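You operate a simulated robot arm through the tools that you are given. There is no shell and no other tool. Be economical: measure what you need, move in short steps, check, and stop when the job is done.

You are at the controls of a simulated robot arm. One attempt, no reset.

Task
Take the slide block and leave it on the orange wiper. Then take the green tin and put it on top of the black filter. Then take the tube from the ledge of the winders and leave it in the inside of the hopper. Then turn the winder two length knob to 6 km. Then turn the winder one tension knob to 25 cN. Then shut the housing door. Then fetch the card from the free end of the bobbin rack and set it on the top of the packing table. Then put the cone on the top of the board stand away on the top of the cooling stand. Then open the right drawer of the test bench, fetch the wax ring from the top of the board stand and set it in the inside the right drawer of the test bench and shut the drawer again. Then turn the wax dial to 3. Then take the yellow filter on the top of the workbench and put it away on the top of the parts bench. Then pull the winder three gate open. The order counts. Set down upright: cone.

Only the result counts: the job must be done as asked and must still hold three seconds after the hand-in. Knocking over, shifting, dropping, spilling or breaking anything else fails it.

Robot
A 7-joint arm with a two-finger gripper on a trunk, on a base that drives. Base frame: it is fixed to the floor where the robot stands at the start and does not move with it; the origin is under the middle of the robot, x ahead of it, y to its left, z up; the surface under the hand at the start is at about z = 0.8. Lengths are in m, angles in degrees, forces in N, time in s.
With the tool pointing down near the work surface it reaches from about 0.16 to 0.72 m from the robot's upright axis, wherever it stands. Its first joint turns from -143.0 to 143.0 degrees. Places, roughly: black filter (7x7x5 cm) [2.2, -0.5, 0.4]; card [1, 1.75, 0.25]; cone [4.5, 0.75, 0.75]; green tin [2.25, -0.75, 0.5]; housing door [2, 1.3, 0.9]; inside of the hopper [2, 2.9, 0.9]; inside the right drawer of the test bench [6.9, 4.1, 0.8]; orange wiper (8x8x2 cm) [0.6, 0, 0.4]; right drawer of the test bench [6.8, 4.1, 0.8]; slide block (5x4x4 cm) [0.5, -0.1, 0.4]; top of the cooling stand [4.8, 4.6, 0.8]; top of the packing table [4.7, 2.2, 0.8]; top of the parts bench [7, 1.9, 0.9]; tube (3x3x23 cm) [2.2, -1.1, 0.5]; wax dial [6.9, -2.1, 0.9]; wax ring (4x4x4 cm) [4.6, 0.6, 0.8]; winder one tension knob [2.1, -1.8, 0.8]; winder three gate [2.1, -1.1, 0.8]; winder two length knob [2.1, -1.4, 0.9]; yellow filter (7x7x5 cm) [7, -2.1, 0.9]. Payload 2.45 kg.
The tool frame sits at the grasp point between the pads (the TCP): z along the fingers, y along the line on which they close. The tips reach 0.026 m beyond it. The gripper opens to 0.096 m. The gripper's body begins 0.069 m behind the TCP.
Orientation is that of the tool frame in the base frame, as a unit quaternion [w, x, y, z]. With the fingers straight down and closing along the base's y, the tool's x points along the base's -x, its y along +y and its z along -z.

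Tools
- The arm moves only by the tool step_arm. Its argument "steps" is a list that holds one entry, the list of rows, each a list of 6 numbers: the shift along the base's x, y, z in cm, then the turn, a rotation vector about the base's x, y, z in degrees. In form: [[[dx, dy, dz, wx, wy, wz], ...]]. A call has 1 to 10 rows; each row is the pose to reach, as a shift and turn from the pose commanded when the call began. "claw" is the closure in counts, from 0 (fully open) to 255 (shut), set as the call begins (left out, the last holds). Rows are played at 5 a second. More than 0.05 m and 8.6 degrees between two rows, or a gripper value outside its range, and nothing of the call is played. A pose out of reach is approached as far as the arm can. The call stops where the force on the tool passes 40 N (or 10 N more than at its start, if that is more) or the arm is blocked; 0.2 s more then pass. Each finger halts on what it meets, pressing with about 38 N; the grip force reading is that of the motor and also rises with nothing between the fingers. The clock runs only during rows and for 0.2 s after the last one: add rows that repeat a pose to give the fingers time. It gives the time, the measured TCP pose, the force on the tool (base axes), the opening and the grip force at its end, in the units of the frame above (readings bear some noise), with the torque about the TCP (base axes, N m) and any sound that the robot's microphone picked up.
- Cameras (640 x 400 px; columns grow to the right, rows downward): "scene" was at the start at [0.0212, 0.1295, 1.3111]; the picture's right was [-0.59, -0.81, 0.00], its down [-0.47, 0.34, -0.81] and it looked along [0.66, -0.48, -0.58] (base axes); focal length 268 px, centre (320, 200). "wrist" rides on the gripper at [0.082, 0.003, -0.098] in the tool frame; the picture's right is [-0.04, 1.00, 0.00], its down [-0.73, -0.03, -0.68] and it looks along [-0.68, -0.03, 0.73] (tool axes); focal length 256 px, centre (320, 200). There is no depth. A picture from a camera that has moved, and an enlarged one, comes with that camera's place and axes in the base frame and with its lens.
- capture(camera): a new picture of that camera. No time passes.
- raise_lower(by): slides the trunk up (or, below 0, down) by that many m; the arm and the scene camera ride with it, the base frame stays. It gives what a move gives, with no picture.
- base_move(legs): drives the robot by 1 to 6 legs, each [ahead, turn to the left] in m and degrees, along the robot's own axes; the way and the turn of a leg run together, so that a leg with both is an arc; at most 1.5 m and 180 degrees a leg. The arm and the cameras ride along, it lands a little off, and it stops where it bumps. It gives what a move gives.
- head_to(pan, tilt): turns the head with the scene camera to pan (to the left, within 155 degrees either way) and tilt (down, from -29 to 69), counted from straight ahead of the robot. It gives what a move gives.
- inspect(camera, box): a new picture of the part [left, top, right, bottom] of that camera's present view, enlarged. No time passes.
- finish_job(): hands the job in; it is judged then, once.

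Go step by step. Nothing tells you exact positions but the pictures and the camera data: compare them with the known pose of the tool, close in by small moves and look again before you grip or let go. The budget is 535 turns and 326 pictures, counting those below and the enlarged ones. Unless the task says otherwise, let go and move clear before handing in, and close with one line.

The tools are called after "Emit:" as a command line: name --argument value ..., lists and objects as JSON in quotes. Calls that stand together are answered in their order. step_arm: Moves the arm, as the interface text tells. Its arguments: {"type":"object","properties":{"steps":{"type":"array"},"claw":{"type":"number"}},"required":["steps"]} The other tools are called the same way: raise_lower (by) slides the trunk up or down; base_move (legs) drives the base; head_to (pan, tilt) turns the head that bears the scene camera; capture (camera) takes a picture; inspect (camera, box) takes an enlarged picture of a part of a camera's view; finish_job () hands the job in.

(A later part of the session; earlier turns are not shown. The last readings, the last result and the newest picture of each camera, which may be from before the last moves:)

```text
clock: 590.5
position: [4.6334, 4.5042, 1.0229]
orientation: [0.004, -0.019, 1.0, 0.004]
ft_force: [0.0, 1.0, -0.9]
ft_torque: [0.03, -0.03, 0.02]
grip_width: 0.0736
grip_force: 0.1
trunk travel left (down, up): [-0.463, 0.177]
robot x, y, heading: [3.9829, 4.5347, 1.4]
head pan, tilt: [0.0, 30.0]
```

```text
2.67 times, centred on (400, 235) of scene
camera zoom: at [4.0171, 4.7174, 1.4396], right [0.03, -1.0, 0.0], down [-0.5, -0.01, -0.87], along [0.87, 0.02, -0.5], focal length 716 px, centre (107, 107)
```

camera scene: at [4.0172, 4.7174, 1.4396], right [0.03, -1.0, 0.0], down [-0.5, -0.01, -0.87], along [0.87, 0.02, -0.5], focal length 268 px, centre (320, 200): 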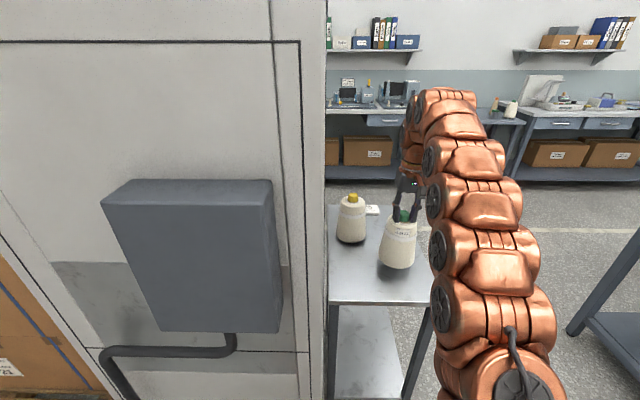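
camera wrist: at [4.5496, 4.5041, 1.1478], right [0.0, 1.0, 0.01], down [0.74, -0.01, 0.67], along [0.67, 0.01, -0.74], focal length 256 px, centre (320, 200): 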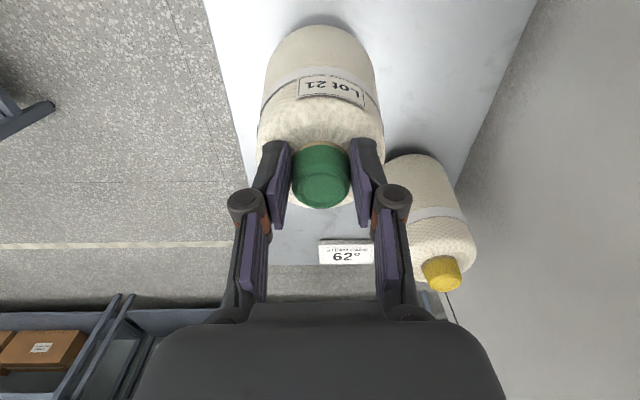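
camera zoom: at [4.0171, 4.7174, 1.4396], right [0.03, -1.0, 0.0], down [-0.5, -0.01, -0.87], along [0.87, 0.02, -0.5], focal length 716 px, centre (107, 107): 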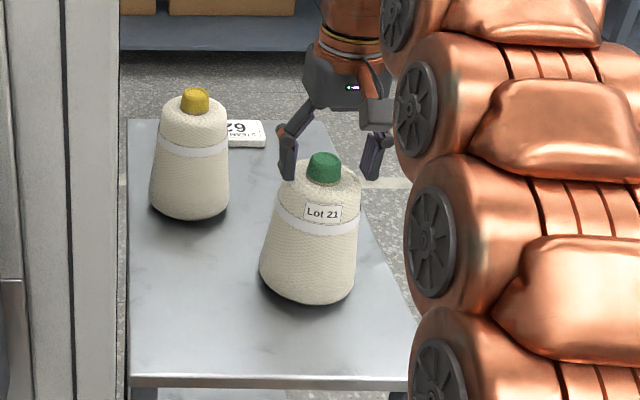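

The cone stands upright. Lift straight up and retreat.

Emit:
step_arm --steps '[[[0, 0, 4, 0, 0, 0], [0, 0, 8, 0, 0, 0], [0, 0, 11, 0, 0, 0]]]' --claw 0

Emit:
base_move --legs '[[-0.6, 0]]'

Emit:
head_to --pan -40 --tilt 10

Emit:
capture --camera "scene"

```text
clock: 591.2
position: [4.6031, 4.4954, 1.092]
orientation: [0.004, -0.019, 1.0, 0.004]
ft_force: [1.6, 0.4, -2.2]
ft_torque: [0.0, 0.18, -0.02]
grip_width: 0.0963
grip_force: 0.1
out of reach, approached as far as the arm can: row 2, 3
trunk travel left (down, up): [-0.463, 0.177]
robot x, y, heading: [3.9782, 4.5347, 1.3]
head pan, tilt: [0.0, 30.0]
```

```text
clock: 594.6
position: [4.0121, 4.4794, 1.0925]
orientation: [0.005, -0.02, 1.0, 0.004]
ft_force: [0.1, -0.1, 1.0]
ft_torque: [0.0, 0.02, 0.0]
grip_width: 0.0961
grip_force: 0.1
trunk travel left (down, up): [-0.463, 0.177]
robot x, y, heading: [3.391, 4.5204, 1.6]
head pan, tilt: [0.0, 30.0]
```

```text
clock: 595.7
position: [4.0117, 4.4813, 1.0923]
orientation: [0.004, -0.021, 1.0, 0.003]
ft_force: [0.4, -0.3, -0.6]
ft_torque: [0.01, 0.0, -0.01]
grip_width: 0.0961
grip_force: 0.0
trunk travel left (down, up): [-0.463, 0.177]
robot x, y, heading: [3.3918, 4.5223, 1.4]
head pan, tilt: [-40.0, 10.0]
```

```text
164 pictures are left
camera scene: at [3.4098, 4.6418, 1.4719], right [-0.62, -0.78, 0.0], down [-0.14, 0.11, -0.98], along [0.77, -0.61, -0.17], focal length 268 px, centre (320, 200)
```

scene: 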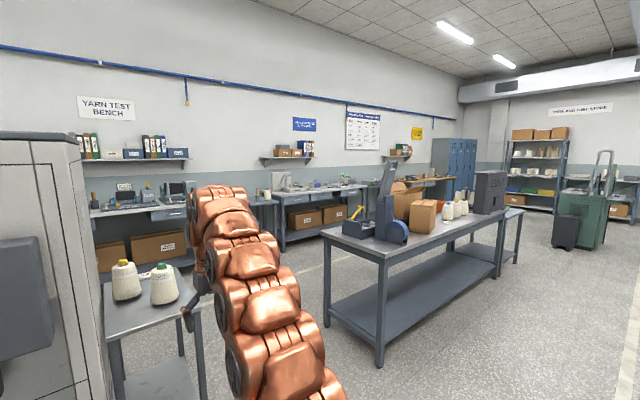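

The cone stands well. Now to the yarn test bench along the east wall, through the gap at y≈3.85.

Emit:
base_move --legs '[[0, -49], [0.9, 0], [0, 48], [1.5, 0]]'

Emit:
head_to --pan 0 --tilt 20

Emit:
capture --camera "scene"

```text
clock: 611.6
position: [6.0873, 3.8684, 1.0926]
orientation: [0.005, -0.009, 1.0, 0.004]
ft_force: [-0.2, -0.2, -0.4]
ft_torque: [0.0, -0.01, -0.01]
grip_width: 0.0962
grip_force: 0.0
trunk travel left (down, up): [-0.463, 0.177]
robot x, y, heading: [5.4682, 3.921, 0.2]
head pan, tilt: [-40.0, 10.0]
```

```text
clock: 612.7
position: [6.0861, 3.8693, 1.0916]
orientation: [0.006, -0.009, 1.0, 0.003]
ft_force: [-0.8, -0.4, 0.9]
ft_torque: [0.0, 0.03, 0.04]
grip_width: 0.0961
grip_force: 0.0
trunk travel left (down, up): [-0.463, 0.177]
robot x, y, heading: [5.4654, 3.9219, 0.2]
head pan, tilt: [0.0, 20.0]
```

```text
163 pictures are left
camera scene: at [5.5089, 4.1029, 1.4557], right [0.0, -1.0, 0.0], down [-0.34, 0.0, -0.94], along [0.94, 0.0, -0.34], focal length 268 px, centre (320, 200)
```

scene: 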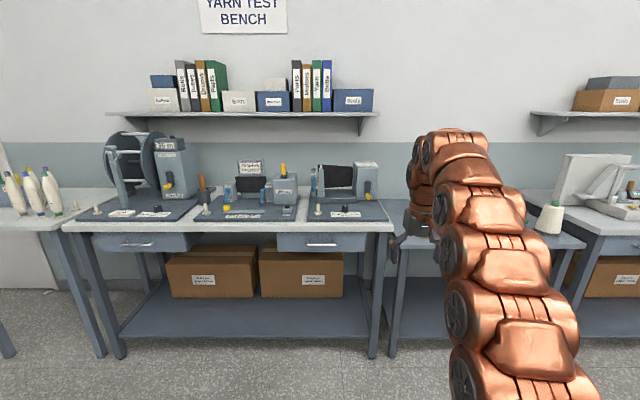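

Right drawer's bar handle is at ≈[6.74,4.10,0.76]. I point the tool horizontally (+x) with fingers closing vertically.

Emit:
step_arm --steps '[[[0, 2, -3, 0, -8.5, 0], [0, 4, -6, 0, -17, 0], [0, 6, -9, 0, -25.5, 0], [0, 8, -12, 0, -34, 0], [0, 10, -15, 0, -42.5, 0], [1, 12, -18, 0, -51, 0], [2, 14, -21, 0, -59.5, 0], [3, 16, -24, 0, -68, 0], [4, 19, -27, 0, -76.5, 0], [6, 22, -29, 0, -85, 0]]]'

Emit:
step_arm --steps '[[[0, 0, 0, -8, -5, 0], [0, 0, 0, -16, -5, 0], [0, 0, 0, -24, -5, 0], [0, 0, 0, -32, -5, 0], [0, 0, 0, -40, -5, 0], [0, 0, 0, -48, -5, 0], [0, 0, 0, -56, -5, 0], [0, 0, 0, -64, -5, 0], [0, 0, 0, -72, -5, 0], [0, 0, 0, -80, -5, 0]]]'

Emit:
capture --camera "scene"

Emit:
capture --camera "wrist"

```text
clock: 614.9
position: [6.1441, 4.0864, 0.7999]
orientation: [0.68, -0.01, 0.733, -0.003]
ft_force: [0.6, 0.1, 0.6]
ft_torque: [0.01, 0.05, 0.03]
grip_width: 0.0963
grip_force: 0.1
trunk travel left (down, up): [-0.463, 0.177]
robot x, y, heading: [5.468, 3.9191, 0.5]
head pan, tilt: [0.0, 20.0]
```

```text
refused: row 1 steps farther than a row can; nothing moved
```

```text
162 pictures are left
camera scene: at [5.5086, 4.1027, 1.4557], right [0.0, -1.0, 0.0], down [-0.34, 0.0, -0.94], along [0.94, 0.0, -0.34], focal length 268 px, centre (320, 200)
```

scene: 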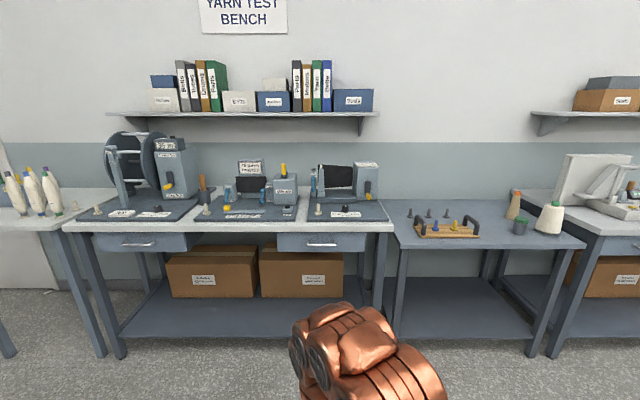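

```text
161 pictures are left
camera wrist: at [6.0417, 4.0874, 0.7252], right [0.0, 1.0, 0.02], down [-0.62, -0.02, 0.78], along [0.78, -0.01, 0.62], focal length 256 px, centre (320, 200)
```

wrist: 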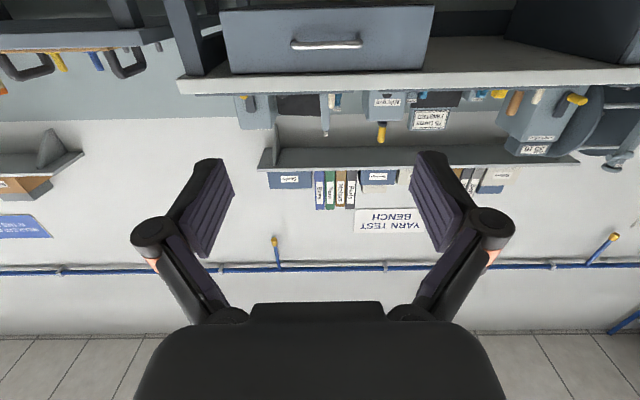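

Handle triangulated at [6.668,4.10,0.80]. Roll by −90°.

Emit:
step_arm --steps '[[[0, 0, 0, 0, -5, 0]]]'

Emit:
step_arm --steps '[[[0, 0, 0, -8.5, 0, 0], [0, 0, 0, -17, 0, 0], [0, 0, 0, -25.5, 0, 0], [0, 0, 0, -34, 0, 0], [0, 0, 0, -42.5, 0, 0], [0, 0, 0, -51, 0, 0], [0, 0, 0, -59.5, 0, 0], [0, 0, 0, -68, 0, 0], [0, 0, 0, -76.5, 0, 0], [0, 0, 0, -85, 0, 0]]]'

Emit:
step_arm --steps '[[[0, 1, 0, -5, 0, 0]]]'

Emit:
capture --camera "wrist"

```text
clock: 615.3
position: [6.1449, 4.0876, 0.8002]
orientation: [0.711, -0.008, 0.703, -0.004]
ft_force: [-0.7, 1.9, -0.3]
ft_torque: [-0.01, 0.05, -0.01]
grip_width: 0.0963
grip_force: 0.1
trunk travel left (down, up): [-0.463, 0.177]
robot x, y, heading: [5.467, 3.923, 0.1]
head pan, tilt: [0.0, 20.0]
```

```text
clock: 617.5
position: [6.1464, 4.0888, 0.8018]
orientation: [0.518, -0.486, 0.516, -0.478]
ft_force: [0.0, 0.2, -0.1]
ft_torque: [0.0, -0.01, -0.03]
grip_width: 0.0963
grip_force: 0.0
trunk travel left (down, up): [-0.463, 0.177]
robot x, y, heading: [5.4656, 3.921, 0.3]
head pan, tilt: [0.0, 20.0]
```

```text
clock: 617.9
position: [6.1463, 4.0978, 0.8026]
orientation: [-0.495, 0.51, -0.495, 0.501]
ft_force: [0.5, 0.2, 0.2]
ft_torque: [-0.01, -0.01, -0.04]
grip_width: 0.0958
grip_force: 0.0
trunk travel left (down, up): [-0.463, 0.177]
robot x, y, heading: [5.4674, 3.9223, 0.1]
head pan, tilt: [0.0, 20.0]
```

```text
160 pictures are left
camera wrist: at [6.0491, 4.0166, 0.8011], right [-0.01, 0.02, -1.0], down [-0.69, 0.73, 0.02], along [0.73, 0.69, 0.01], focal length 256 px, centre (320, 200)
```

wrist: 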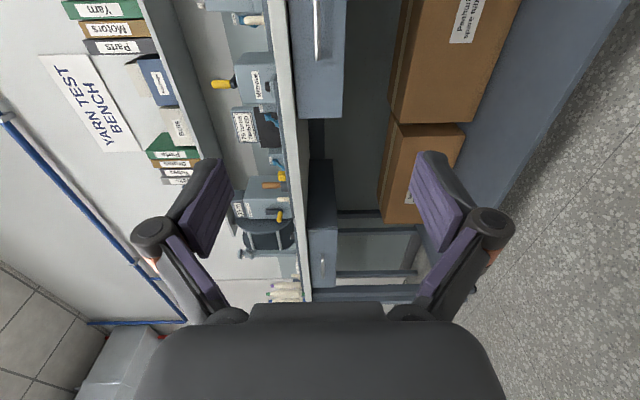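

Aligned. Drive 0.4 m forward and recheck.

Emit:
base_move --legs '[[0.4, 0]]'

Emit:
capture --camera "wrist"

Emit:
capture --camera "scene"

```text
clock: 620.4
position: [6.5599, 4.101, 0.8026]
orientation: [-0.496, 0.508, -0.495, 0.5]
ft_force: [0.1, -0.3, -0.2]
ft_torque: [0.01, 0.0, -0.05]
grip_width: 0.096
grip_force: 0.0
trunk travel left (down, up): [-0.463, 0.177]
robot x, y, heading: [5.8811, 3.9232, 0.3]
head pan, tilt: [0.0, 20.0]
```

```text
159 pictures are left
camera wrist: at [6.4624, 4.0187, 0.8012], right [-0.01, 0.02, -1.0], down [-0.69, 0.73, 0.02], along [0.73, 0.69, 0.01], focal length 256 px, centre (320, 200)
```

wrist: 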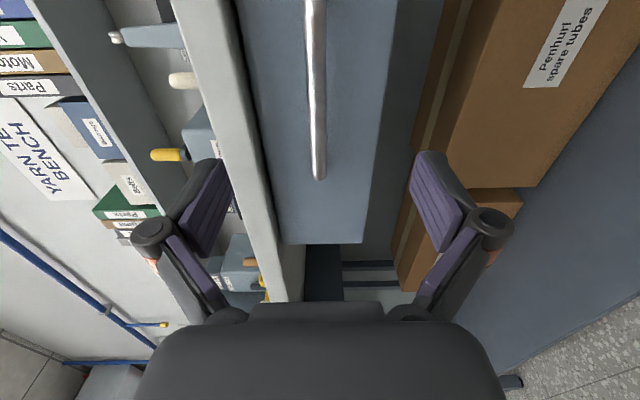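

```text
158 pictures are left
camera scene: at [5.922, 4.1051, 1.4556], right [0.0, -1.0, 0.0], down [-0.34, 0.0, -0.94], along [0.94, 0.0, -0.34], focal length 268 px, centre (320, 200)
```

scene: 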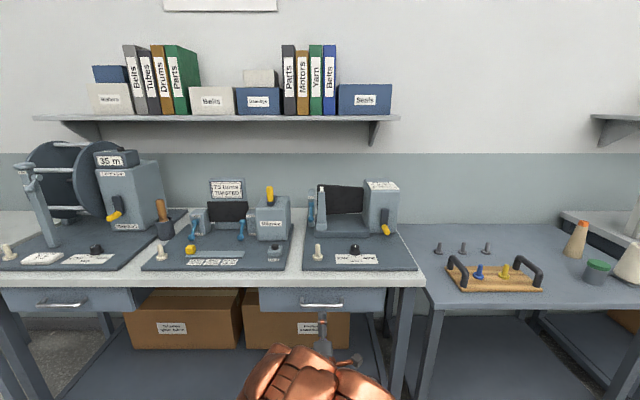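

Emit:
step_arm --steps '[[[4, 0, 0.3, 0, 0, 0], [7.5, 0, 0.3, 0, 0, 0]]]'

Emit:
capture --camera "wrist"

Emit:
inspect --camera "scene" --box '[250, 270, 410, 370]'

```text
clock: 621.0
position: [6.6334, 4.0987, 0.8051]
orientation: [-0.496, 0.509, -0.494, 0.501]
ft_force: [-0.6, -0.6, -0.6]
ft_torque: [-0.03, 0.04, -0.01]
grip_width: 0.0957
grip_force: 0.0
trunk travel left (down, up): [-0.463, 0.177]
robot x, y, heading: [5.8776, 3.923, 0.1]
head pan, tilt: [0.0, 20.0]
```

```text
157 pictures are left
camera wrist: at [6.5374, 4.0165, 0.8042], right [-0.01, 0.02, -1.0], down [-0.69, 0.73, 0.02], along [0.73, 0.69, 0.01], focal length 256 px, centre (320, 200)
```

wrist: 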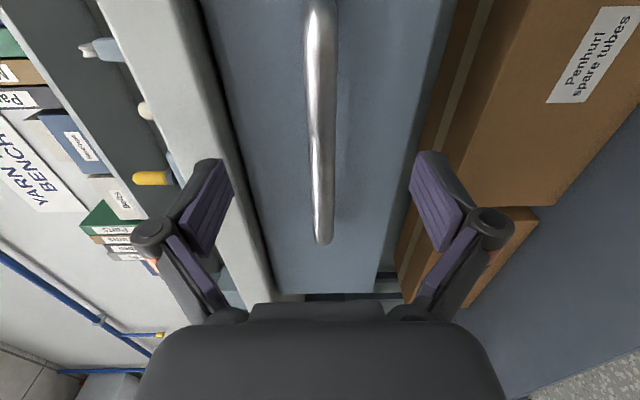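

```text
4.00 times, centred on (330, 320) of scene
camera zoom: at [5.9217, 4.1053, 1.4556], right [0.01, -1.0, 0.0], down [-0.34, 0.0, -0.94], along [0.94, 0.0, -0.34], focal length 1073 px, centre (280, -280)
```

zoom: 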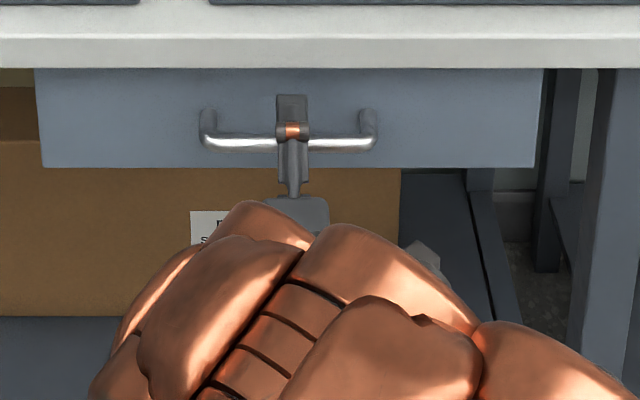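

The bar is centred between the fingers. Partly close, advance 2.5 cm, then close.

Emit:
step_arm --steps '[[[0, 0, 0, 0, 0, 0], [0, 0, 0, 0, 0, 0], [1, 0, 0, 0, 0, 0], [2.6, 0, 0, 0, 0, 0]]]' --claw 120

Emit:
step_arm --steps '[[[0, 0, 0, 0, 0, 0], [0, 0, 0, 0, 0, 0], [0, 0, 0, 0, 0, 0], [0, 0, 0, 0, 0, 0]]]' --claw 255

Emit:
capture --camera "wrist"

```text
clock: 622.0
position: [6.661, 4.0988, 0.8067]
orientation: [-0.496, 0.509, -0.494, 0.501]
ft_force: [0.2, -0.1, -0.6]
ft_torque: [0.01, -0.01, 0.01]
grip_width: 0.0507
grip_force: 0.1
trunk travel left (down, up): [-0.463, 0.177]
robot x, y, heading: [5.8822, 3.9223, 0.5]
head pan, tilt: [0.0, 20.0]
```

```text
clock: 623.0
position: [6.6596, 4.1001, 0.804]
orientation: [-0.495, 0.509, -0.497, 0.5]
ft_force: [-2.0, -0.4, -17.2]
ft_torque: [0.97, -0.08, 0.12]
grip_width: 0.0133
grip_force: 39.7
trunk travel left (down, up): [-0.463, 0.177]
robot x, y, heading: [5.8798, 3.9238, 0.2]
head pan, tilt: [0.0, 20.0]
```

```text
155 pictures are left
camera wrist: at [6.563, 4.0173, 0.8031], right [-0.01, 0.02, -1.0], down [-0.69, 0.73, 0.02], along [0.73, 0.69, 0.01], focal length 256 px, centre (320, 200)
```

wrist: 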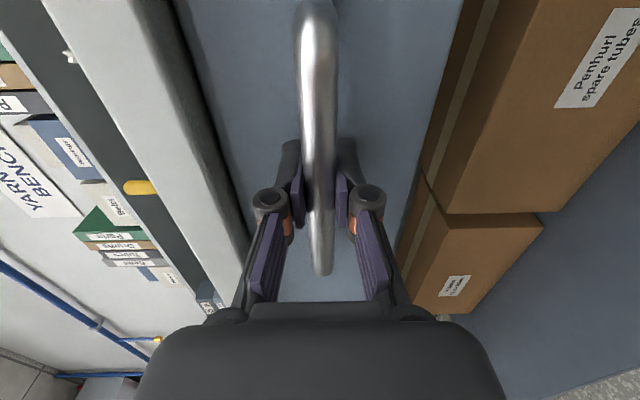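

Handle gripped (0.013). Pull the drawer by driving back.

Emit:
base_move --legs '[[-0.12, 0]]'

Emit:
capture --camera "scene"

```text
clock: 624.2
position: [6.5401, 4.098, 0.8042]
orientation: [-0.495, 0.51, -0.495, 0.499]
ft_force: [-1.6, 1.4, -29.3]
ft_torque: [0.95, -0.09, 0.08]
grip_width: 0.0137
grip_force: 40.3
trunk travel left (down, up): [-0.463, 0.177]
robot x, y, heading: [5.7568, 3.9255, 0.3]
head pan, tilt: [0.0, 20.0]
```

```text
154 pictures are left
camera scene: at [5.8031, 4.105, 1.4554], right [0.0, -1.0, 0.0], down [-0.34, 0.0, -0.94], along [0.94, 0.0, -0.34], focal length 268 px, centre (320, 200)
```

scene: 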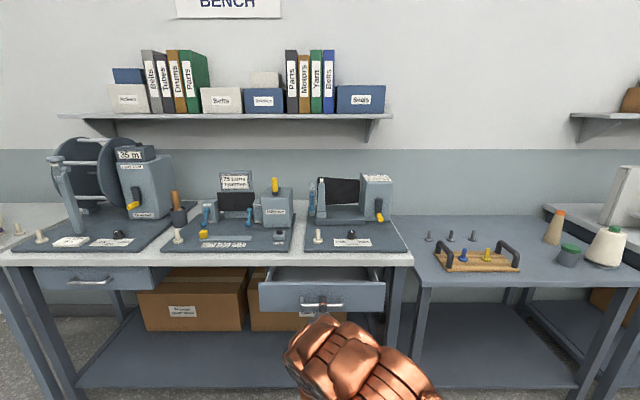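

The drawer opens smoothly. Pull another 0.12 m.

Emit:
base_move --legs '[[-0.12, 0]]'

Emit:
capture --camera "scene"

```text
clock: 625.5
position: [6.4217, 4.0985, 0.8041]
orientation: [-0.495, 0.51, -0.495, 0.5]
ft_force: [-2.1, 17.9, -16.7]
ft_torque: [1.01, -0.06, 0.53]
grip_width: 0.0135
grip_force: 39.6
trunk travel left (down, up): [-0.463, 0.177]
robot x, y, heading: [5.638, 3.922, 0.1]
head pan, tilt: [0.0, 20.0]
```

```text
153 pictures are left
camera scene: at [5.6847, 4.1054, 1.4554], right [0.0, -1.0, 0.0], down [-0.34, 0.0, -0.94], along [0.94, 0.0, -0.34], focal length 268 px, centre (320, 200)
```

scene: 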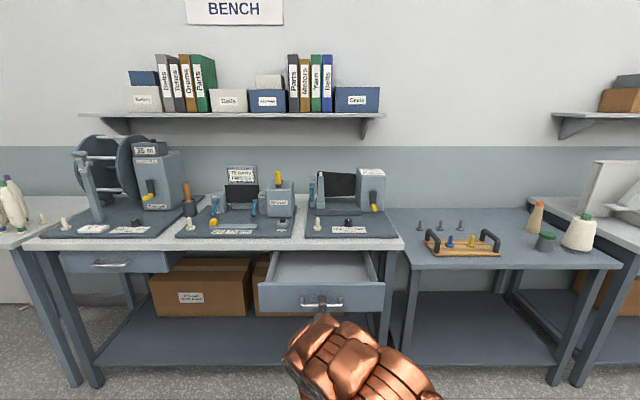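

Open by 0.24 m, sufficient. Release the handle and back away.

Emit:
step_arm --steps '[[[0, 0, 0, 0, 0, 0], [0, 0, 0, 0, 0, 0], [0, 0, 0, 0, 0, 0]]]' --claw 120

Emit:
base_move --legs '[[-0.35, 0]]'

Emit:
capture --camera "scene"

```text
clock: 626.3
position: [6.4219, 4.098, 0.8039]
orientation: [-0.495, 0.509, -0.496, 0.5]
ft_force: [-0.1, 0.3, 0.0]
ft_torque: [0.01, 0.0, 0.0]
grip_width: 0.0505
grip_force: 0.1
trunk travel left (down, up): [-0.463, 0.177]
robot x, y, heading: [5.6399, 3.922, -0.2]
head pan, tilt: [0.0, 20.0]
```

```text
clock: 628.5
position: [6.0769, 4.0963, 0.8046]
orientation: [-0.494, 0.509, -0.496, 0.501]
ft_force: [-0.7, 0.0, 0.0]
ft_torque: [-0.01, 0.01, 0.01]
grip_width: 0.0507
grip_force: 0.0
trunk travel left (down, up): [-0.463, 0.177]
robot x, y, heading: [5.2939, 3.9203, 0.1]
head pan, tilt: [0.0, 20.0]
```

```text
152 pictures are left
camera scene: at [5.3405, 4.1039, 1.4556], right [0.0, -1.0, 0.0], down [-0.34, 0.0, -0.94], along [0.94, 0.0, -0.34], focal length 268 px, centre (320, 200)
```

scene: 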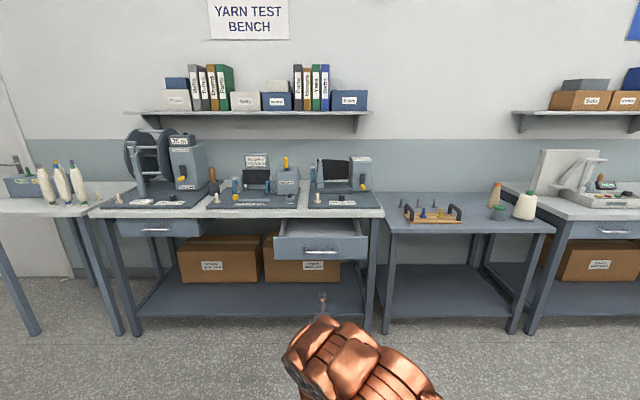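

Drawer stands open. Restore the arm to tool-down and raised, before fetching the ring.

Emit:
step_arm --steps '[[[0, 0, 2, 8.5, 0, 0], [0, 0, 4, 17, 0, 0], [0, 0, 6, 25.5, 0, 0], [0, 0, 8, 34, 0, 0], [0, 0, 10, 42.5, 0, 0], [0, 0, 12, 51, 0, 0], [0, 0, 12, 59.5, 0, 0], [0, 0, 12, 68, 0, 0], [0, 0, 12, 76.5, 0, 0], [0, 0, 12, 85, 0, 0]]]' --claw 0

Emit:
step_arm --steps '[[[-1, -2, 1, 0, 8.5, 0], [-2, -4, 2, 0, 17, 0], [-4, -6, 3, 0, 25.5, 0], [-6, -8, 4, 0, 34, 0], [-8, -10, 5, 0, 42.5, 0], [-10, -12, 6, 0, 51, 0], [-12, -14, 7, 0, 59.5, 0], [-14, -16, 8, 0, 68, 0], [-16, -17, 9, 0, 76.5, 0], [-18, -17, 10, 0, 85, 0]]]'

```text
clock: 630.7
position: [6.0789, 4.0952, 0.924]
orientation: [0.709, -0.04, 0.703, -0.034]
ft_force: [0.0, 0.0, -0.3]
ft_torque: [0.02, 0.0, 0.01]
grip_width: 0.096
grip_force: 0.1
trunk travel left (down, up): [-0.463, 0.177]
robot x, y, heading: [5.2955, 3.9206, 0.1]
head pan, tilt: [0.0, 20.0]
```

```text
clock: 632.9
position: [5.8984, 3.9249, 1.0246]
orientation: [0.045, -0.053, 0.998, 0.002]
ft_force: [-0.1, 1.1, -0.1]
ft_torque: [0.0, -0.01, 0.02]
grip_width: 0.0956
grip_force: 0.1
trunk travel left (down, up): [-0.463, 0.177]
robot x, y, heading: [5.2972, 3.9241, 0.2]
head pan, tilt: [0.0, 20.0]
```

Emit:
step_arm --steps '[[[0, 0, 0, 0, 5.2, -6]]]'

Emit:
raise_lower --by 0.12

Emit:
base_move --legs '[[0, -60], [0.9, 0], [0, -30], [1.5, 0], [1.5, 0]]'

Emit:
head_to --pan -60 --tilt 25

Emit:
capture --camera "scene"

```text
clock: 633.3
position: [5.8991, 3.9253, 1.0257]
orientation: [0.002, -0.001, 1.0, 0.002]
ft_force: [0.0, 0.4, 0.0]
ft_torque: [-0.04, -0.04, 0.0]
grip_width: 0.0958
grip_force: 0.1
trunk travel left (down, up): [-0.463, 0.177]
robot x, y, heading: [5.2967, 3.9218, -0.1]
head pan, tilt: [0.0, 20.0]
```

```text
clock: 634.8
position: [5.8977, 3.9258, 1.1453]
orientation: [0.002, 0.0, 1.0, 0.003]
ft_force: [-0.5, -0.2, -0.2]
ft_torque: [-0.02, -0.02, -0.01]
grip_width: 0.096
grip_force: 0.1
trunk travel left (down, up): [-0.583, 0.057]
robot x, y, heading: [5.2954, 3.9221, -0.1]
head pan, tilt: [0.0, 20.0]
```

```text
clock: 657.8
position: [5.7738, -0.4572, 1.145]
orientation: [0.004, 0.714, 0.7, 0.001]
ft_force: [0.3, -0.5, 0.4]
ft_torque: [-0.01, 0.02, 0.0]
grip_width: 0.0956
grip_force: 0.1
trunk travel left (down, up): [-0.583, 0.057]
robot x, y, heading: [5.7832, 0.1441, -91.3]
head pan, tilt: [0.0, 20.0]
```

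```text
clock: 659.1
position: [5.7743, -0.4581, 1.1447]
orientation: [0.003, 0.715, 0.699, 0.001]
ft_force: [0.2, -0.7, -0.1]
ft_torque: [-0.02, 0.05, -0.02]
grip_width: 0.096
grip_force: 0.0
trunk travel left (down, up): [-0.583, 0.057]
robot x, y, heading: [5.787, 0.1419, -91.3]
head pan, tilt: [-60.0, 25.0]
```

```text
151 pictures are left
camera scene: at [5.8862, 0.1444, 1.5676], right [-0.48, 0.88, 0.0], down [0.37, 0.2, -0.91], along [-0.79, -0.44, -0.42], focal length 268 px, centre (320, 200)
```

scene: 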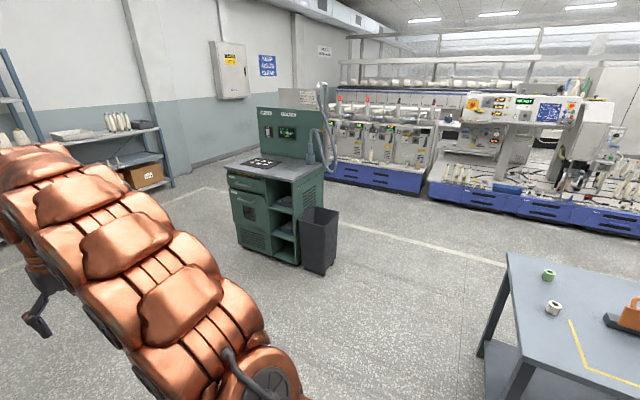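

The green ring is seen on the stand's near-left. I drive to the south side of the stand and face north.

Emit:
base_move --legs '[[0, -79], [1.22, 0], [0, -100]]'

Emit:
head_to --pan 0 --tilt 40

Emit:
capture --camera "scene"

Emit:
capture --camera "wrist"

```text
clock: 672.9
position: [4.5428, 0.5009, 1.1441]
orientation: [0.001, 0.725, -0.689, -0.003]
ft_force: [0.0, 0.4, -0.3]
ft_torque: [0.0, 0.0, 0.0]
grip_width: 0.096
grip_force: 0.0
trunk travel left (down, up): [-0.583, 0.057]
robot x, y, heading: [4.5733, -0.0989, 92.6]
head pan, tilt: [-60.0, 25.0]
```

```text
clock: 674.1
position: [4.5424, 0.4999, 1.1459]
orientation: [0.001, 0.724, -0.69, -0.003]
ft_force: [0.0, -0.1, 0.8]
ft_torque: [-0.02, -0.03, 0.0]
grip_width: 0.0959
grip_force: 0.1
trunk travel left (down, up): [-0.583, 0.057]
robot x, y, heading: [4.5737, -0.1013, 92.8]
head pan, tilt: [0.0, 40.0]
```

```text
150 pictures are left
camera scene: at [4.3911, -0.0745, 1.5443], right [1.0, 0.05, 0.0], down [0.03, -0.64, -0.77], along [-0.04, 0.77, -0.64], focal length 268 px, centre (320, 200)
```

scene: 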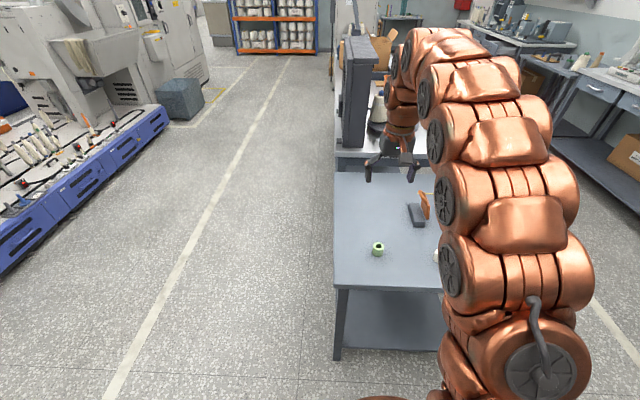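

```text
149 pictures are left
camera wrist: at [4.5444, 0.4191, 1.2428], right [-1.0, -0.01, 0.01], down [0.0, 0.73, 0.68], along [-0.01, 0.68, -0.73], focal length 256 px, centre (320, 200)
```

wrist: 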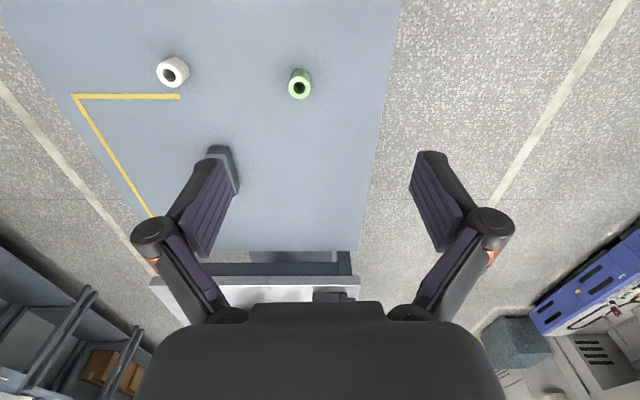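

Green wax ring at ≈[4.568,0.561,0.80]. Move over it and descend.

Emit:
step_arm --steps '[[[1, 2, -4, 0, 0, 0], [2.6, 4, -8, 0, 0, 0], [2.6, 6.1, -12, 0, 0, 0], [2.6, 6.1, -16, 0, 0, 0], [2.6, 6.1, -20, 0, 0, 0], [2.6, 6.1, -24, 0, 0, 0]]]'

Emit:
capture --camera "wrist"

```text
clock: 675.5
position: [4.5679, 0.5602, 0.903]
orientation: [0.0, 0.725, -0.689, -0.004]
ft_force: [-0.2, 0.0, -0.1]
ft_torque: [0.03, -0.03, 0.0]
grip_width: 0.096
grip_force: 0.1
trunk travel left (down, up): [-0.583, 0.057]
robot x, y, heading: [4.5721, -0.1004, 92.6]
head pan, tilt: [0.0, 40.0]
```

```text
148 pictures are left
camera wrist: at [4.5691, 0.4783, 1.0007], right [-1.0, -0.01, 0.01], down [0.0, 0.73, 0.68], along [-0.01, 0.68, -0.73], focal length 256 px, centre (320, 200)
```

wrist: 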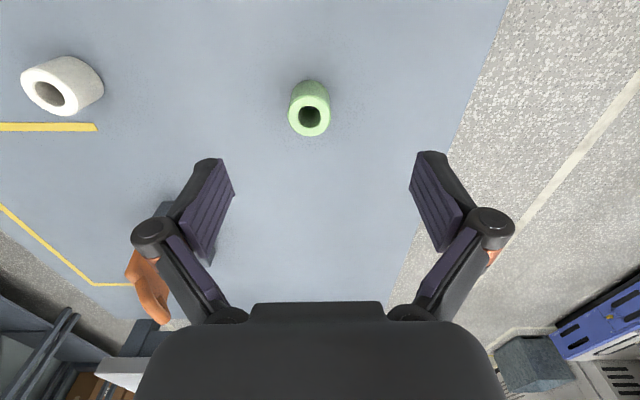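

Emit:
step_arm --steps '[[[0.8, 0.5, -4, 0, 0, 0], [0.8, 0.5, -8, 0, 0, 0], [0.8, 0.5, -9.3, 0, 0, 0]]]'

Emit:
step_arm --steps '[[[0, 0, 0, 0, 0, 0], [0, 0, 0, 0, 0, 0], [0, 0, 0, 0, 0, 0], [0, 0, 0, 0, 0, 0], [0, 0, 0, 0, 0, 0]]]' --claw 255

Emit:
capture --camera "wrist"

```text
clock: 676.4
position: [4.5767, 0.5644, 0.8101]
orientation: [0.001, 0.724, -0.689, -0.003]
ft_force: [0.1, 0.3, 0.3]
ft_torque: [0.03, 0.01, -0.01]
grip_width: 0.0957
grip_force: 0.0
trunk travel left (down, up): [-0.583, 0.057]
robot x, y, heading: [4.5747, -0.0972, 92.9]
head pan, tilt: [0.0, 40.0]
```

```text
clock: 677.5
position: [4.5767, 0.5641, 0.8099]
orientation: [0.001, 0.724, -0.69, -0.002]
ft_force: [0.4, 0.5, 0.3]
ft_torque: [0.0, 0.03, 0.04]
grip_width: 0.0001
grip_force: 16.6
trunk travel left (down, up): [-0.583, 0.057]
robot x, y, heading: [4.5762, -0.0971, 92.8]
head pan, tilt: [0.0, 40.0]
```

```text
147 pictures are left
camera wrist: at [4.5788, 0.4821, 0.9083], right [-1.0, -0.01, 0.01], down [0.0, 0.73, 0.68], along [-0.01, 0.68, -0.73], focal length 256 px, centre (320, 200)
```

wrist: 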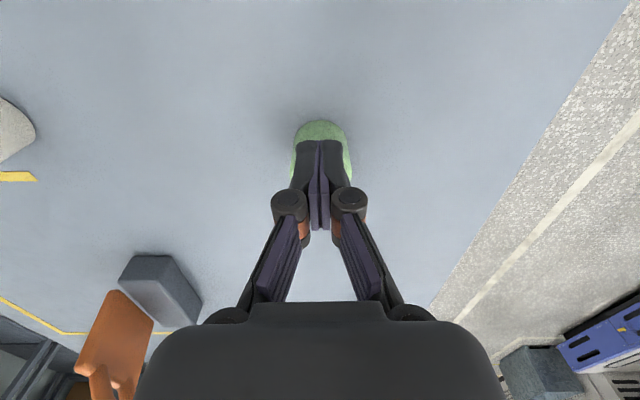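

The ring is lower than assumed; lift, open, and re-measure.

Emit:
step_arm --steps '[[[0, 0, 4, 0, 0, 0], [0, 0, 5, 0, 0, 0], [0, 0, 5, 0, 0, 0], [0, 0, 5, 0, 0, 0], [0, 0, 5, 0, 0, 0]]]' --claw 0

Emit:
capture --camera "wrist"

```text
clock: 678.8
position: [4.5776, 0.5659, 0.8625]
orientation: [0.001, 0.725, -0.689, -0.003]
ft_force: [0.4, -0.6, -0.3]
ft_torque: [0.0, 0.0, 0.02]
grip_width: 0.0961
grip_force: 0.2
trunk travel left (down, up): [-0.583, 0.057]
robot x, y, heading: [4.5733, -0.0996, 92.4]
head pan, tilt: [0.0, 40.0]
```

```text
146 pictures are left
camera wrist: at [4.58, 0.483, 0.9593], right [-1.0, -0.01, 0.01], down [0.0, 0.73, 0.68], along [-0.01, 0.68, -0.73], focal length 256 px, centre (320, 200)
```

wrist: 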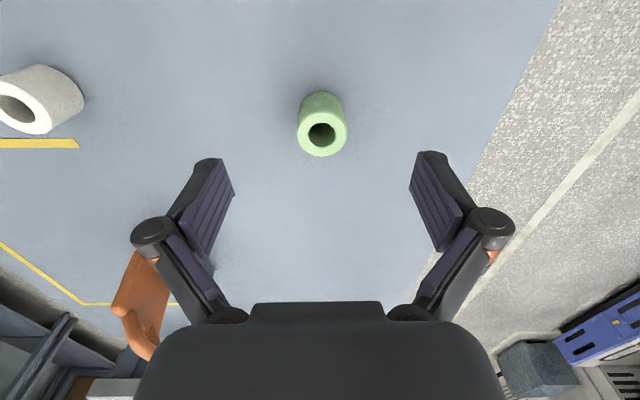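

Ring top is at [4.577,0.584,0.772]. Descend again.

Emit:
step_arm --steps '[[[0, 1.8, -3, 0, 0, 0], [0, 1.8, -6.5, 0, 0, 0], [0, 1.8, -9.4, 0, 0, 0]]]'

Emit:
step_arm --steps '[[[0, 0, 0, 0, 0, 0], [0, 0, 0, 0, 0, 0], [0, 0, 0, 0, 0, 0], [0, 0, 0, 0, 0, 0], [0, 0, 0, 0, 0, 0]]]' --claw 255

Emit:
capture --camera "wrist"

```text
clock: 679.5
position: [4.5824, 0.5834, 0.7709]
orientation: [0.001, 0.724, -0.689, -0.004]
ft_force: [0.4, -0.1, 0.7]
ft_torque: [0.0, 0.02, -0.01]
grip_width: 0.096
grip_force: 0.1
trunk travel left (down, up): [-0.583, 0.057]
robot x, y, heading: [4.5765, -0.0998, 92.7]
head pan, tilt: [0.0, 40.0]
```

```text
clock: 680.8
position: [4.5829, 0.5836, 0.7693]
orientation: [0.001, 0.725, -0.689, -0.003]
ft_force: [0.5, -0.2, 1.7]
ft_torque: [-0.04, 0.02, 0.03]
grip_width: 0.0388
grip_force: 38.2
trunk travel left (down, up): [-0.583, 0.057]
robot x, y, heading: [4.5722, -0.0989, 92.9]
head pan, tilt: [0.0, 40.0]
```

```text
145 pictures are left
camera wrist: at [4.5845, 0.5019, 0.8677], right [-1.0, -0.01, 0.01], down [0.0, 0.73, 0.68], along [-0.01, 0.68, -0.73], focal length 256 px, centre (320, 200)
```

wrist: 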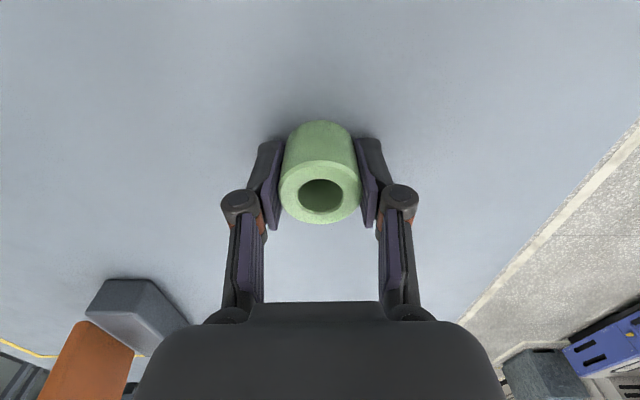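

Ring gripped. Lift and travel back to the drawer.

Emit:
step_arm --steps '[[[0, 0, 4.5, 0, 0, 0], [0, 0, 9, 0, 0, 0], [0, 0, 13.5, 0, 0, 0], [0, 0, 18, 0, 0, 0], [0, -2, 22.5, 0, 0, 0], [0, -5, 26, 0, 0, 0], [0, -8, 30, 0, 0, 0]]]'

Emit:
base_move --legs '[[0, -92], [1.2, 0], [0, 90], [1.5, 0], [1.5, 0]]'

Emit:
capture --camera "wrist"

```text
clock: 682.4
position: [4.5759, 0.5062, 1.0651]
orientation: [0.001, 0.724, -0.69, -0.003]
ft_force: [-0.7, 1.3, 0.2]
ft_torque: [-0.05, 0.0, 0.01]
grip_width: 0.0386
grip_force: 38.0
trunk travel left (down, up): [-0.583, 0.057]
robot x, y, heading: [4.5773, -0.1006, 92.7]
head pan, tilt: [0.0, 40.0]
```

```text
clock: 710.2
position: [5.622, 3.4827, 1.0656]
orientation: [0.0, 0.725, -0.689, -0.003]
ft_force: [0.7, 0.1, -0.6]
ft_torque: [0.0, 0.04, -0.01]
grip_width: 0.0386
grip_force: 37.3
trunk travel left (down, up): [-0.583, 0.057]
robot x, y, heading: [5.6203, 2.8743, 92.6]
head pan, tilt: [0.0, 40.0]
```

```text
144 pictures are left
camera wrist: at [5.6245, 3.4019, 1.1639], right [-1.0, -0.01, 0.01], down [0.0, 0.73, 0.68], along [-0.01, 0.68, -0.73], focal length 256 px, centre (320, 200)
```

wrist: 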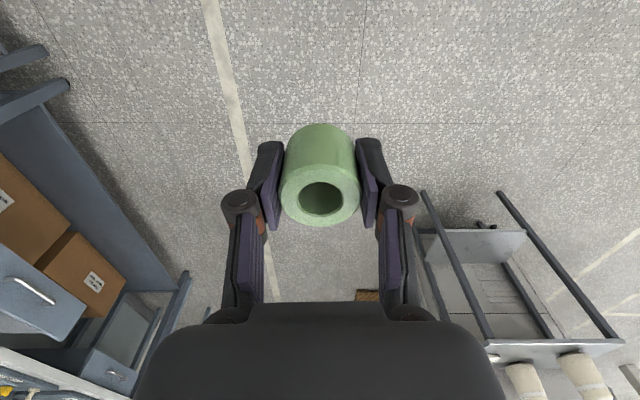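

Emit:
base_move --legs '[[1.15, 0], [0, -92], [0.2, 0]]'

Emit:
head_to --pan 0 --tilt 30

Emit:
capture --camera "scene"

Emit:
capture --camera "wrist"

```text
clock: 721.2
position: [6.3785, 3.9924, 1.0655]
orientation: [0.003, 0.004, 1.0, 0.003]
ft_force: [-0.6, 0.3, -0.4]
ft_torque: [0.02, -0.02, 0.0]
grip_width: 0.0385
grip_force: 38.1
trunk travel left (down, up): [-0.583, 0.057]
robot x, y, heading: [5.7715, 4.0316, -0.6]
head pan, tilt: [0.0, 40.0]
```

```text
clock: 721.9
position: [6.3783, 3.9925, 1.0652]
orientation: [0.002, 0.005, 1.0, 0.002]
ft_force: [0.5, -0.9, 0.1]
ft_torque: [0.0, 0.0, 0.02]
grip_width: 0.0387
grip_force: 37.9
trunk travel left (down, up): [-0.583, 0.057]
robot x, y, heading: [5.7743, 4.03, -0.7]
head pan, tilt: [0.0, 30.0]
```

```text
143 pictures are left
camera scene: at [5.8152, 4.211, 1.5595], right [-0.01, -1.0, 0.0], down [-0.5, 0.01, -0.87], along [0.87, -0.01, -0.5], focal length 268 px, centre (320, 200)
```

scene: 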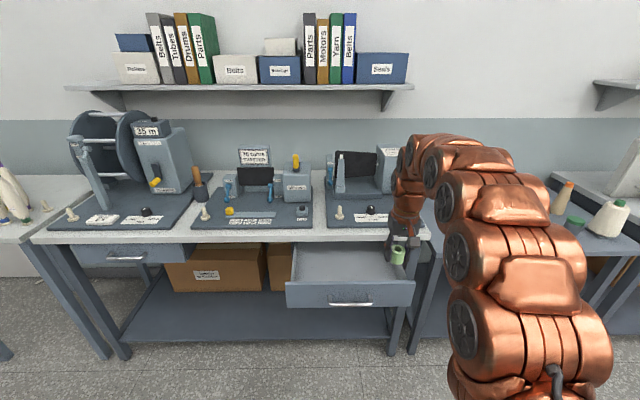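

```text
142 pictures are left
camera wrist: at [6.2966, 3.9963, 1.1639], right [0.05, 1.0, 0.01], down [0.73, -0.04, 0.68], along [0.68, -0.03, -0.73], focal length 256 px, centre (320, 200)
```

wrist: 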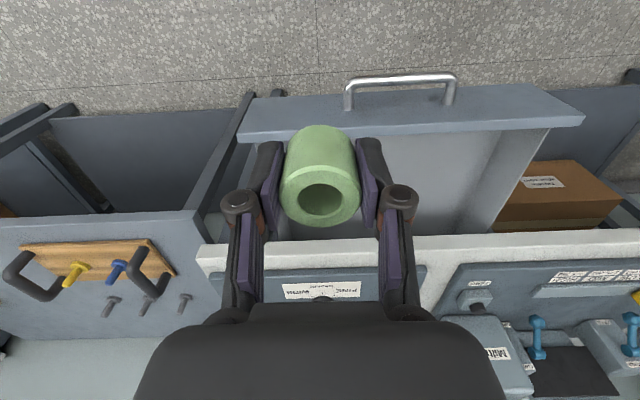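

Drawer interior centre ≈[6.55,4.10]. Move in above it.

Emit:
base_move --legs '[[0.12, 0]]'

Emit:
step_arm --steps '[[[1.5, 3.5, -2, 0, 0, 0], [3, 7, -4, 0, 0, 0], [4.5, 10.8, -6, 0, 0, 0], [4.5, 10.8, -10, 0, 0, 0]]]'

Emit:
capture --camera "wrist"

Emit:
capture --camera "scene"

```text
clock: 723.1
position: [6.4972, 3.991, 1.0672]
orientation: [0.002, 0.005, 1.0, 0.002]
ft_force: [-0.2, -0.9, -0.7]
ft_torque: [-0.01, -0.04, -0.03]
grip_width: 0.0386
grip_force: 38.3
trunk travel left (down, up): [-0.583, 0.057]
robot x, y, heading: [5.8936, 4.0289, -0.9]
head pan, tilt: [0.0, 30.0]
```

```text
clock: 724.1
position: [6.5442, 4.0982, 0.9662]
orientation: [0.003, 0.005, 1.0, 0.002]
ft_force: [-1.1, -0.3, 0.3]
ft_torque: [-0.02, -0.04, 0.05]
grip_width: 0.0386
grip_force: 38.3
trunk travel left (down, up): [-0.583, 0.057]
robot x, y, heading: [5.8945, 4.0257, -0.7]
head pan, tilt: [0.0, 30.0]
```

```text
141 pictures are left
camera wrist: at [6.4623, 4.1021, 1.0641], right [0.05, 1.0, 0.01], down [0.73, -0.04, 0.68], along [0.68, -0.03, -0.73], focal length 256 px, centre (320, 200)
```

wrist: 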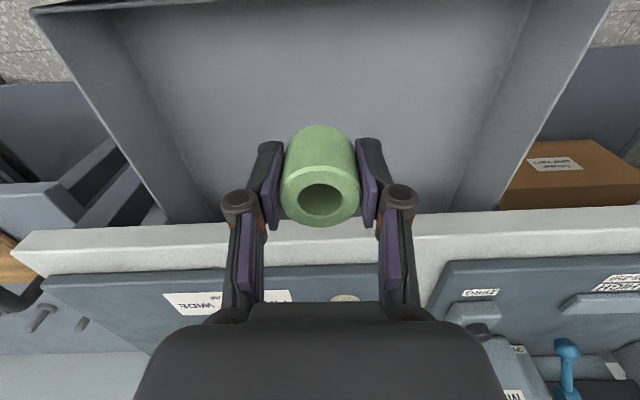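

```text
140 pictures are left
camera scene: at [5.9358, 4.2097, 1.5596], right [-0.01, -1.0, 0.0], down [-0.5, 0.01, -0.87], along [0.87, -0.01, -0.5], focal length 268 px, centre (320, 200)
```

scene: 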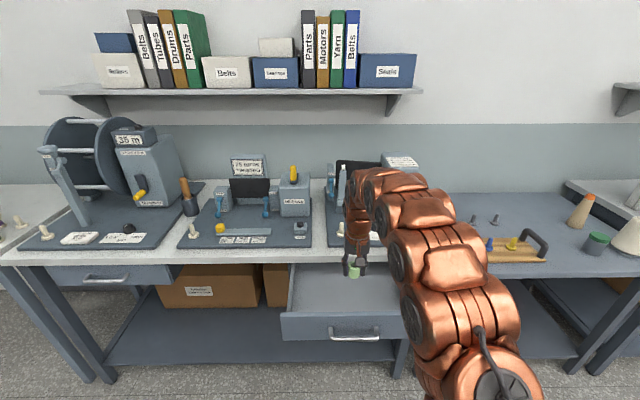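

Over the open drawer. Shift 2 cm toward me and lower.

Emit:
step_arm --steps '[[[-2, 0, -3, 0, 0, 0], [-2, 0, -7, 0, 0, 0], [-2, 0, -11, 0, 0, 0]]]'

Emit:
step_arm --steps '[[[0, 0, -0.7, 0, 0, 0], [0, 0, -1.4, 0, 0, 0], [0, 0, -2.1, 0, 0, 0], [0, 0, -2.8, 0, 0, 0], [0, 0, -3.5, 0, 0, 0], [0, 0, -4.2, 0, 0, 0], [0, 0, -5, 0, 0, 0]]]'

Emit:
capture --camera "wrist"

```text
clock: 725.0
position: [6.5233, 4.0982, 0.8545]
orientation: [0.003, 0.006, 1.0, 0.002]
ft_force: [0.1, 0.2, -0.4]
ft_torque: [0.01, -0.01, 0.0]
grip_width: 0.0387
grip_force: 38.2
trunk travel left (down, up): [-0.583, 0.057]
robot x, y, heading: [5.8949, 4.0284, -0.6]
head pan, tilt: [0.0, 30.0]
```

```text
clock: 726.5
position: [6.525, 4.0969, 0.8046]
orientation: [0.003, 0.005, 1.0, 0.002]
ft_force: [-0.2, 0.3, -0.5]
ft_torque: [-0.02, 0.05, 0.03]
grip_width: 0.0386
grip_force: 38.2
trunk travel left (down, up): [-0.583, 0.057]
robot x, y, heading: [5.8938, 4.0282, -0.4]
head pan, tilt: [0.0, 30.0]
```

```text
139 pictures are left
camera wrist: at [6.4425, 4.1013, 0.903], right [0.05, 1.0, 0.01], down [0.73, -0.04, 0.68], along [0.68, -0.03, -0.73], focal length 256 px, centre (320, 200)
```

wrist: 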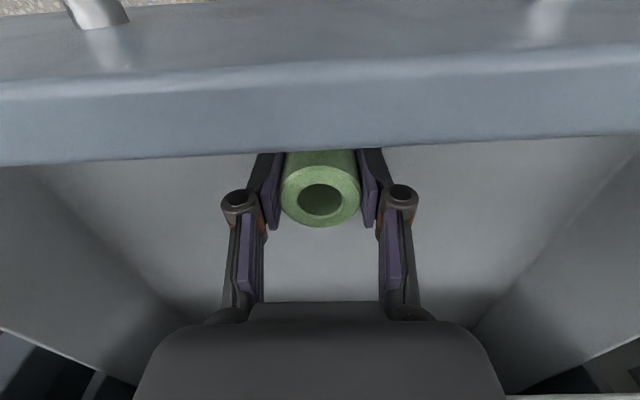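

The wrist camera is close above the drawer front; shift 3 cm inward and continue down.

Emit:
step_arm --steps '[[[1.5, 0, 0, 0, 0, 0], [3, 0, 0, 0, 0, 0], [3, 0, -0.6, 0, 0, 0], [3, 0, -1.2, 0, 0, 0], [3, 0, -1.8, 0, 0, 0], [3, 0, -2.4, 0, 0, 0]]]'

Emit:
capture --camera "wrist"

```text
clock: 728.0
position: [6.5553, 4.0966, 0.7859]
orientation: [0.005, 0.005, 1.0, 0.003]
ft_force: [1.8, -1.1, 31.4]
ft_torque: [-0.06, -0.12, 0.05]
grip_width: 0.0393
grip_force: 37.8
trunk travel left (down, up): [-0.583, 0.057]
robot x, y, heading: [5.8919, 4.028, -0.6]
head pan, tilt: [0.0, 30.0]
```

```text
138 pictures are left
camera wrist: at [6.4739, 4.1008, 0.8826], right [0.05, 1.0, 0.01], down [0.73, -0.04, 0.69], along [0.69, -0.03, -0.73], focal length 256 px, centre (320, 200)
```

wrist: 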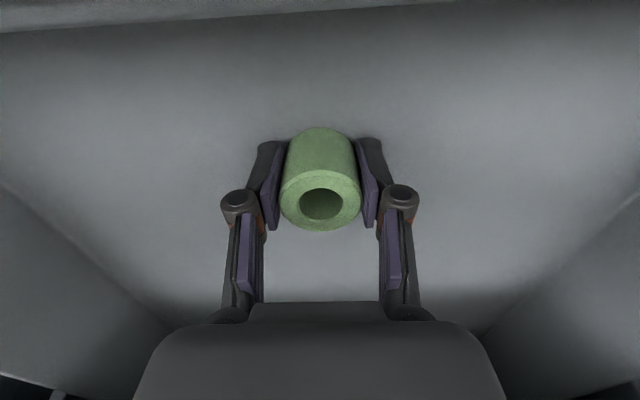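

Ring on the drawer floor (31 N). Release and lift out.

Emit:
step_arm --steps '[[[0, 0, 0.2, 0, 0, 0], [0, 0, 0.2, 0, 0, 0], [0, 0, 0.2, 0, 0, 0]]]' --claw 120

Emit:
step_arm --steps '[[[0, 0, 4, 0, 0, 0], [0, 0, 8, 0, 0, 0], [0, 0, 12, 0, 0, 0], [0, 0, 16, 0, 0, 0], [-1, 0, 20, 0, 0, 0], [-3, 0, 24, 0, 0, 0]]]'

Emit:
capture --camera "wrist"

```text
clock: 728.8
position: [6.554, 4.0975, 0.7836]
orientation: [0.001, 0.005, 1.0, 0.002]
ft_force: [0.3, -0.1, -0.3]
ft_torque: [-0.01, 0.03, 0.02]
grip_width: 0.0507
grip_force: 0.0
trunk travel left (down, up): [-0.583, 0.057]
robot x, y, heading: [5.8949, 4.0274, -0.7]
head pan, tilt: [0.0, 30.0]
```

```text
clock: 730.1
position: [6.5247, 4.0996, 1.0247]
orientation: [0.001, 0.006, 1.0, 0.003]
ft_force: [0.7, -0.6, -0.8]
ft_torque: [0.03, 0.04, 0.02]
grip_width: 0.0509
grip_force: 0.1
trunk travel left (down, up): [-0.583, 0.057]
robot x, y, heading: [5.8912, 4.0296, -0.9]
head pan, tilt: [0.0, 30.0]
```

```text
137 pictures are left
camera wrist: at [6.4425, 4.1038, 1.1224], right [0.05, 1.0, 0.01], down [0.73, -0.04, 0.68], along [0.68, -0.03, -0.73], focal length 256 px, centre (320, 200)
```

wrist: 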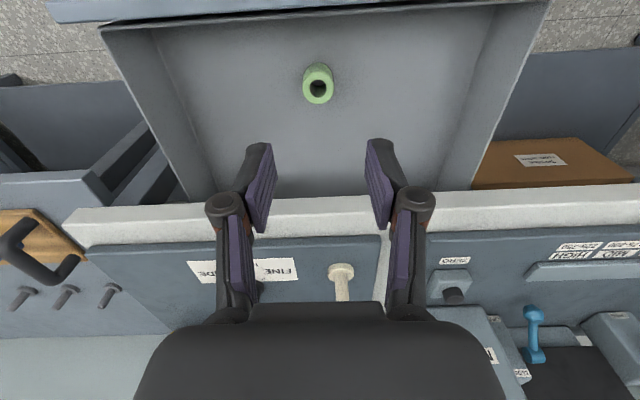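

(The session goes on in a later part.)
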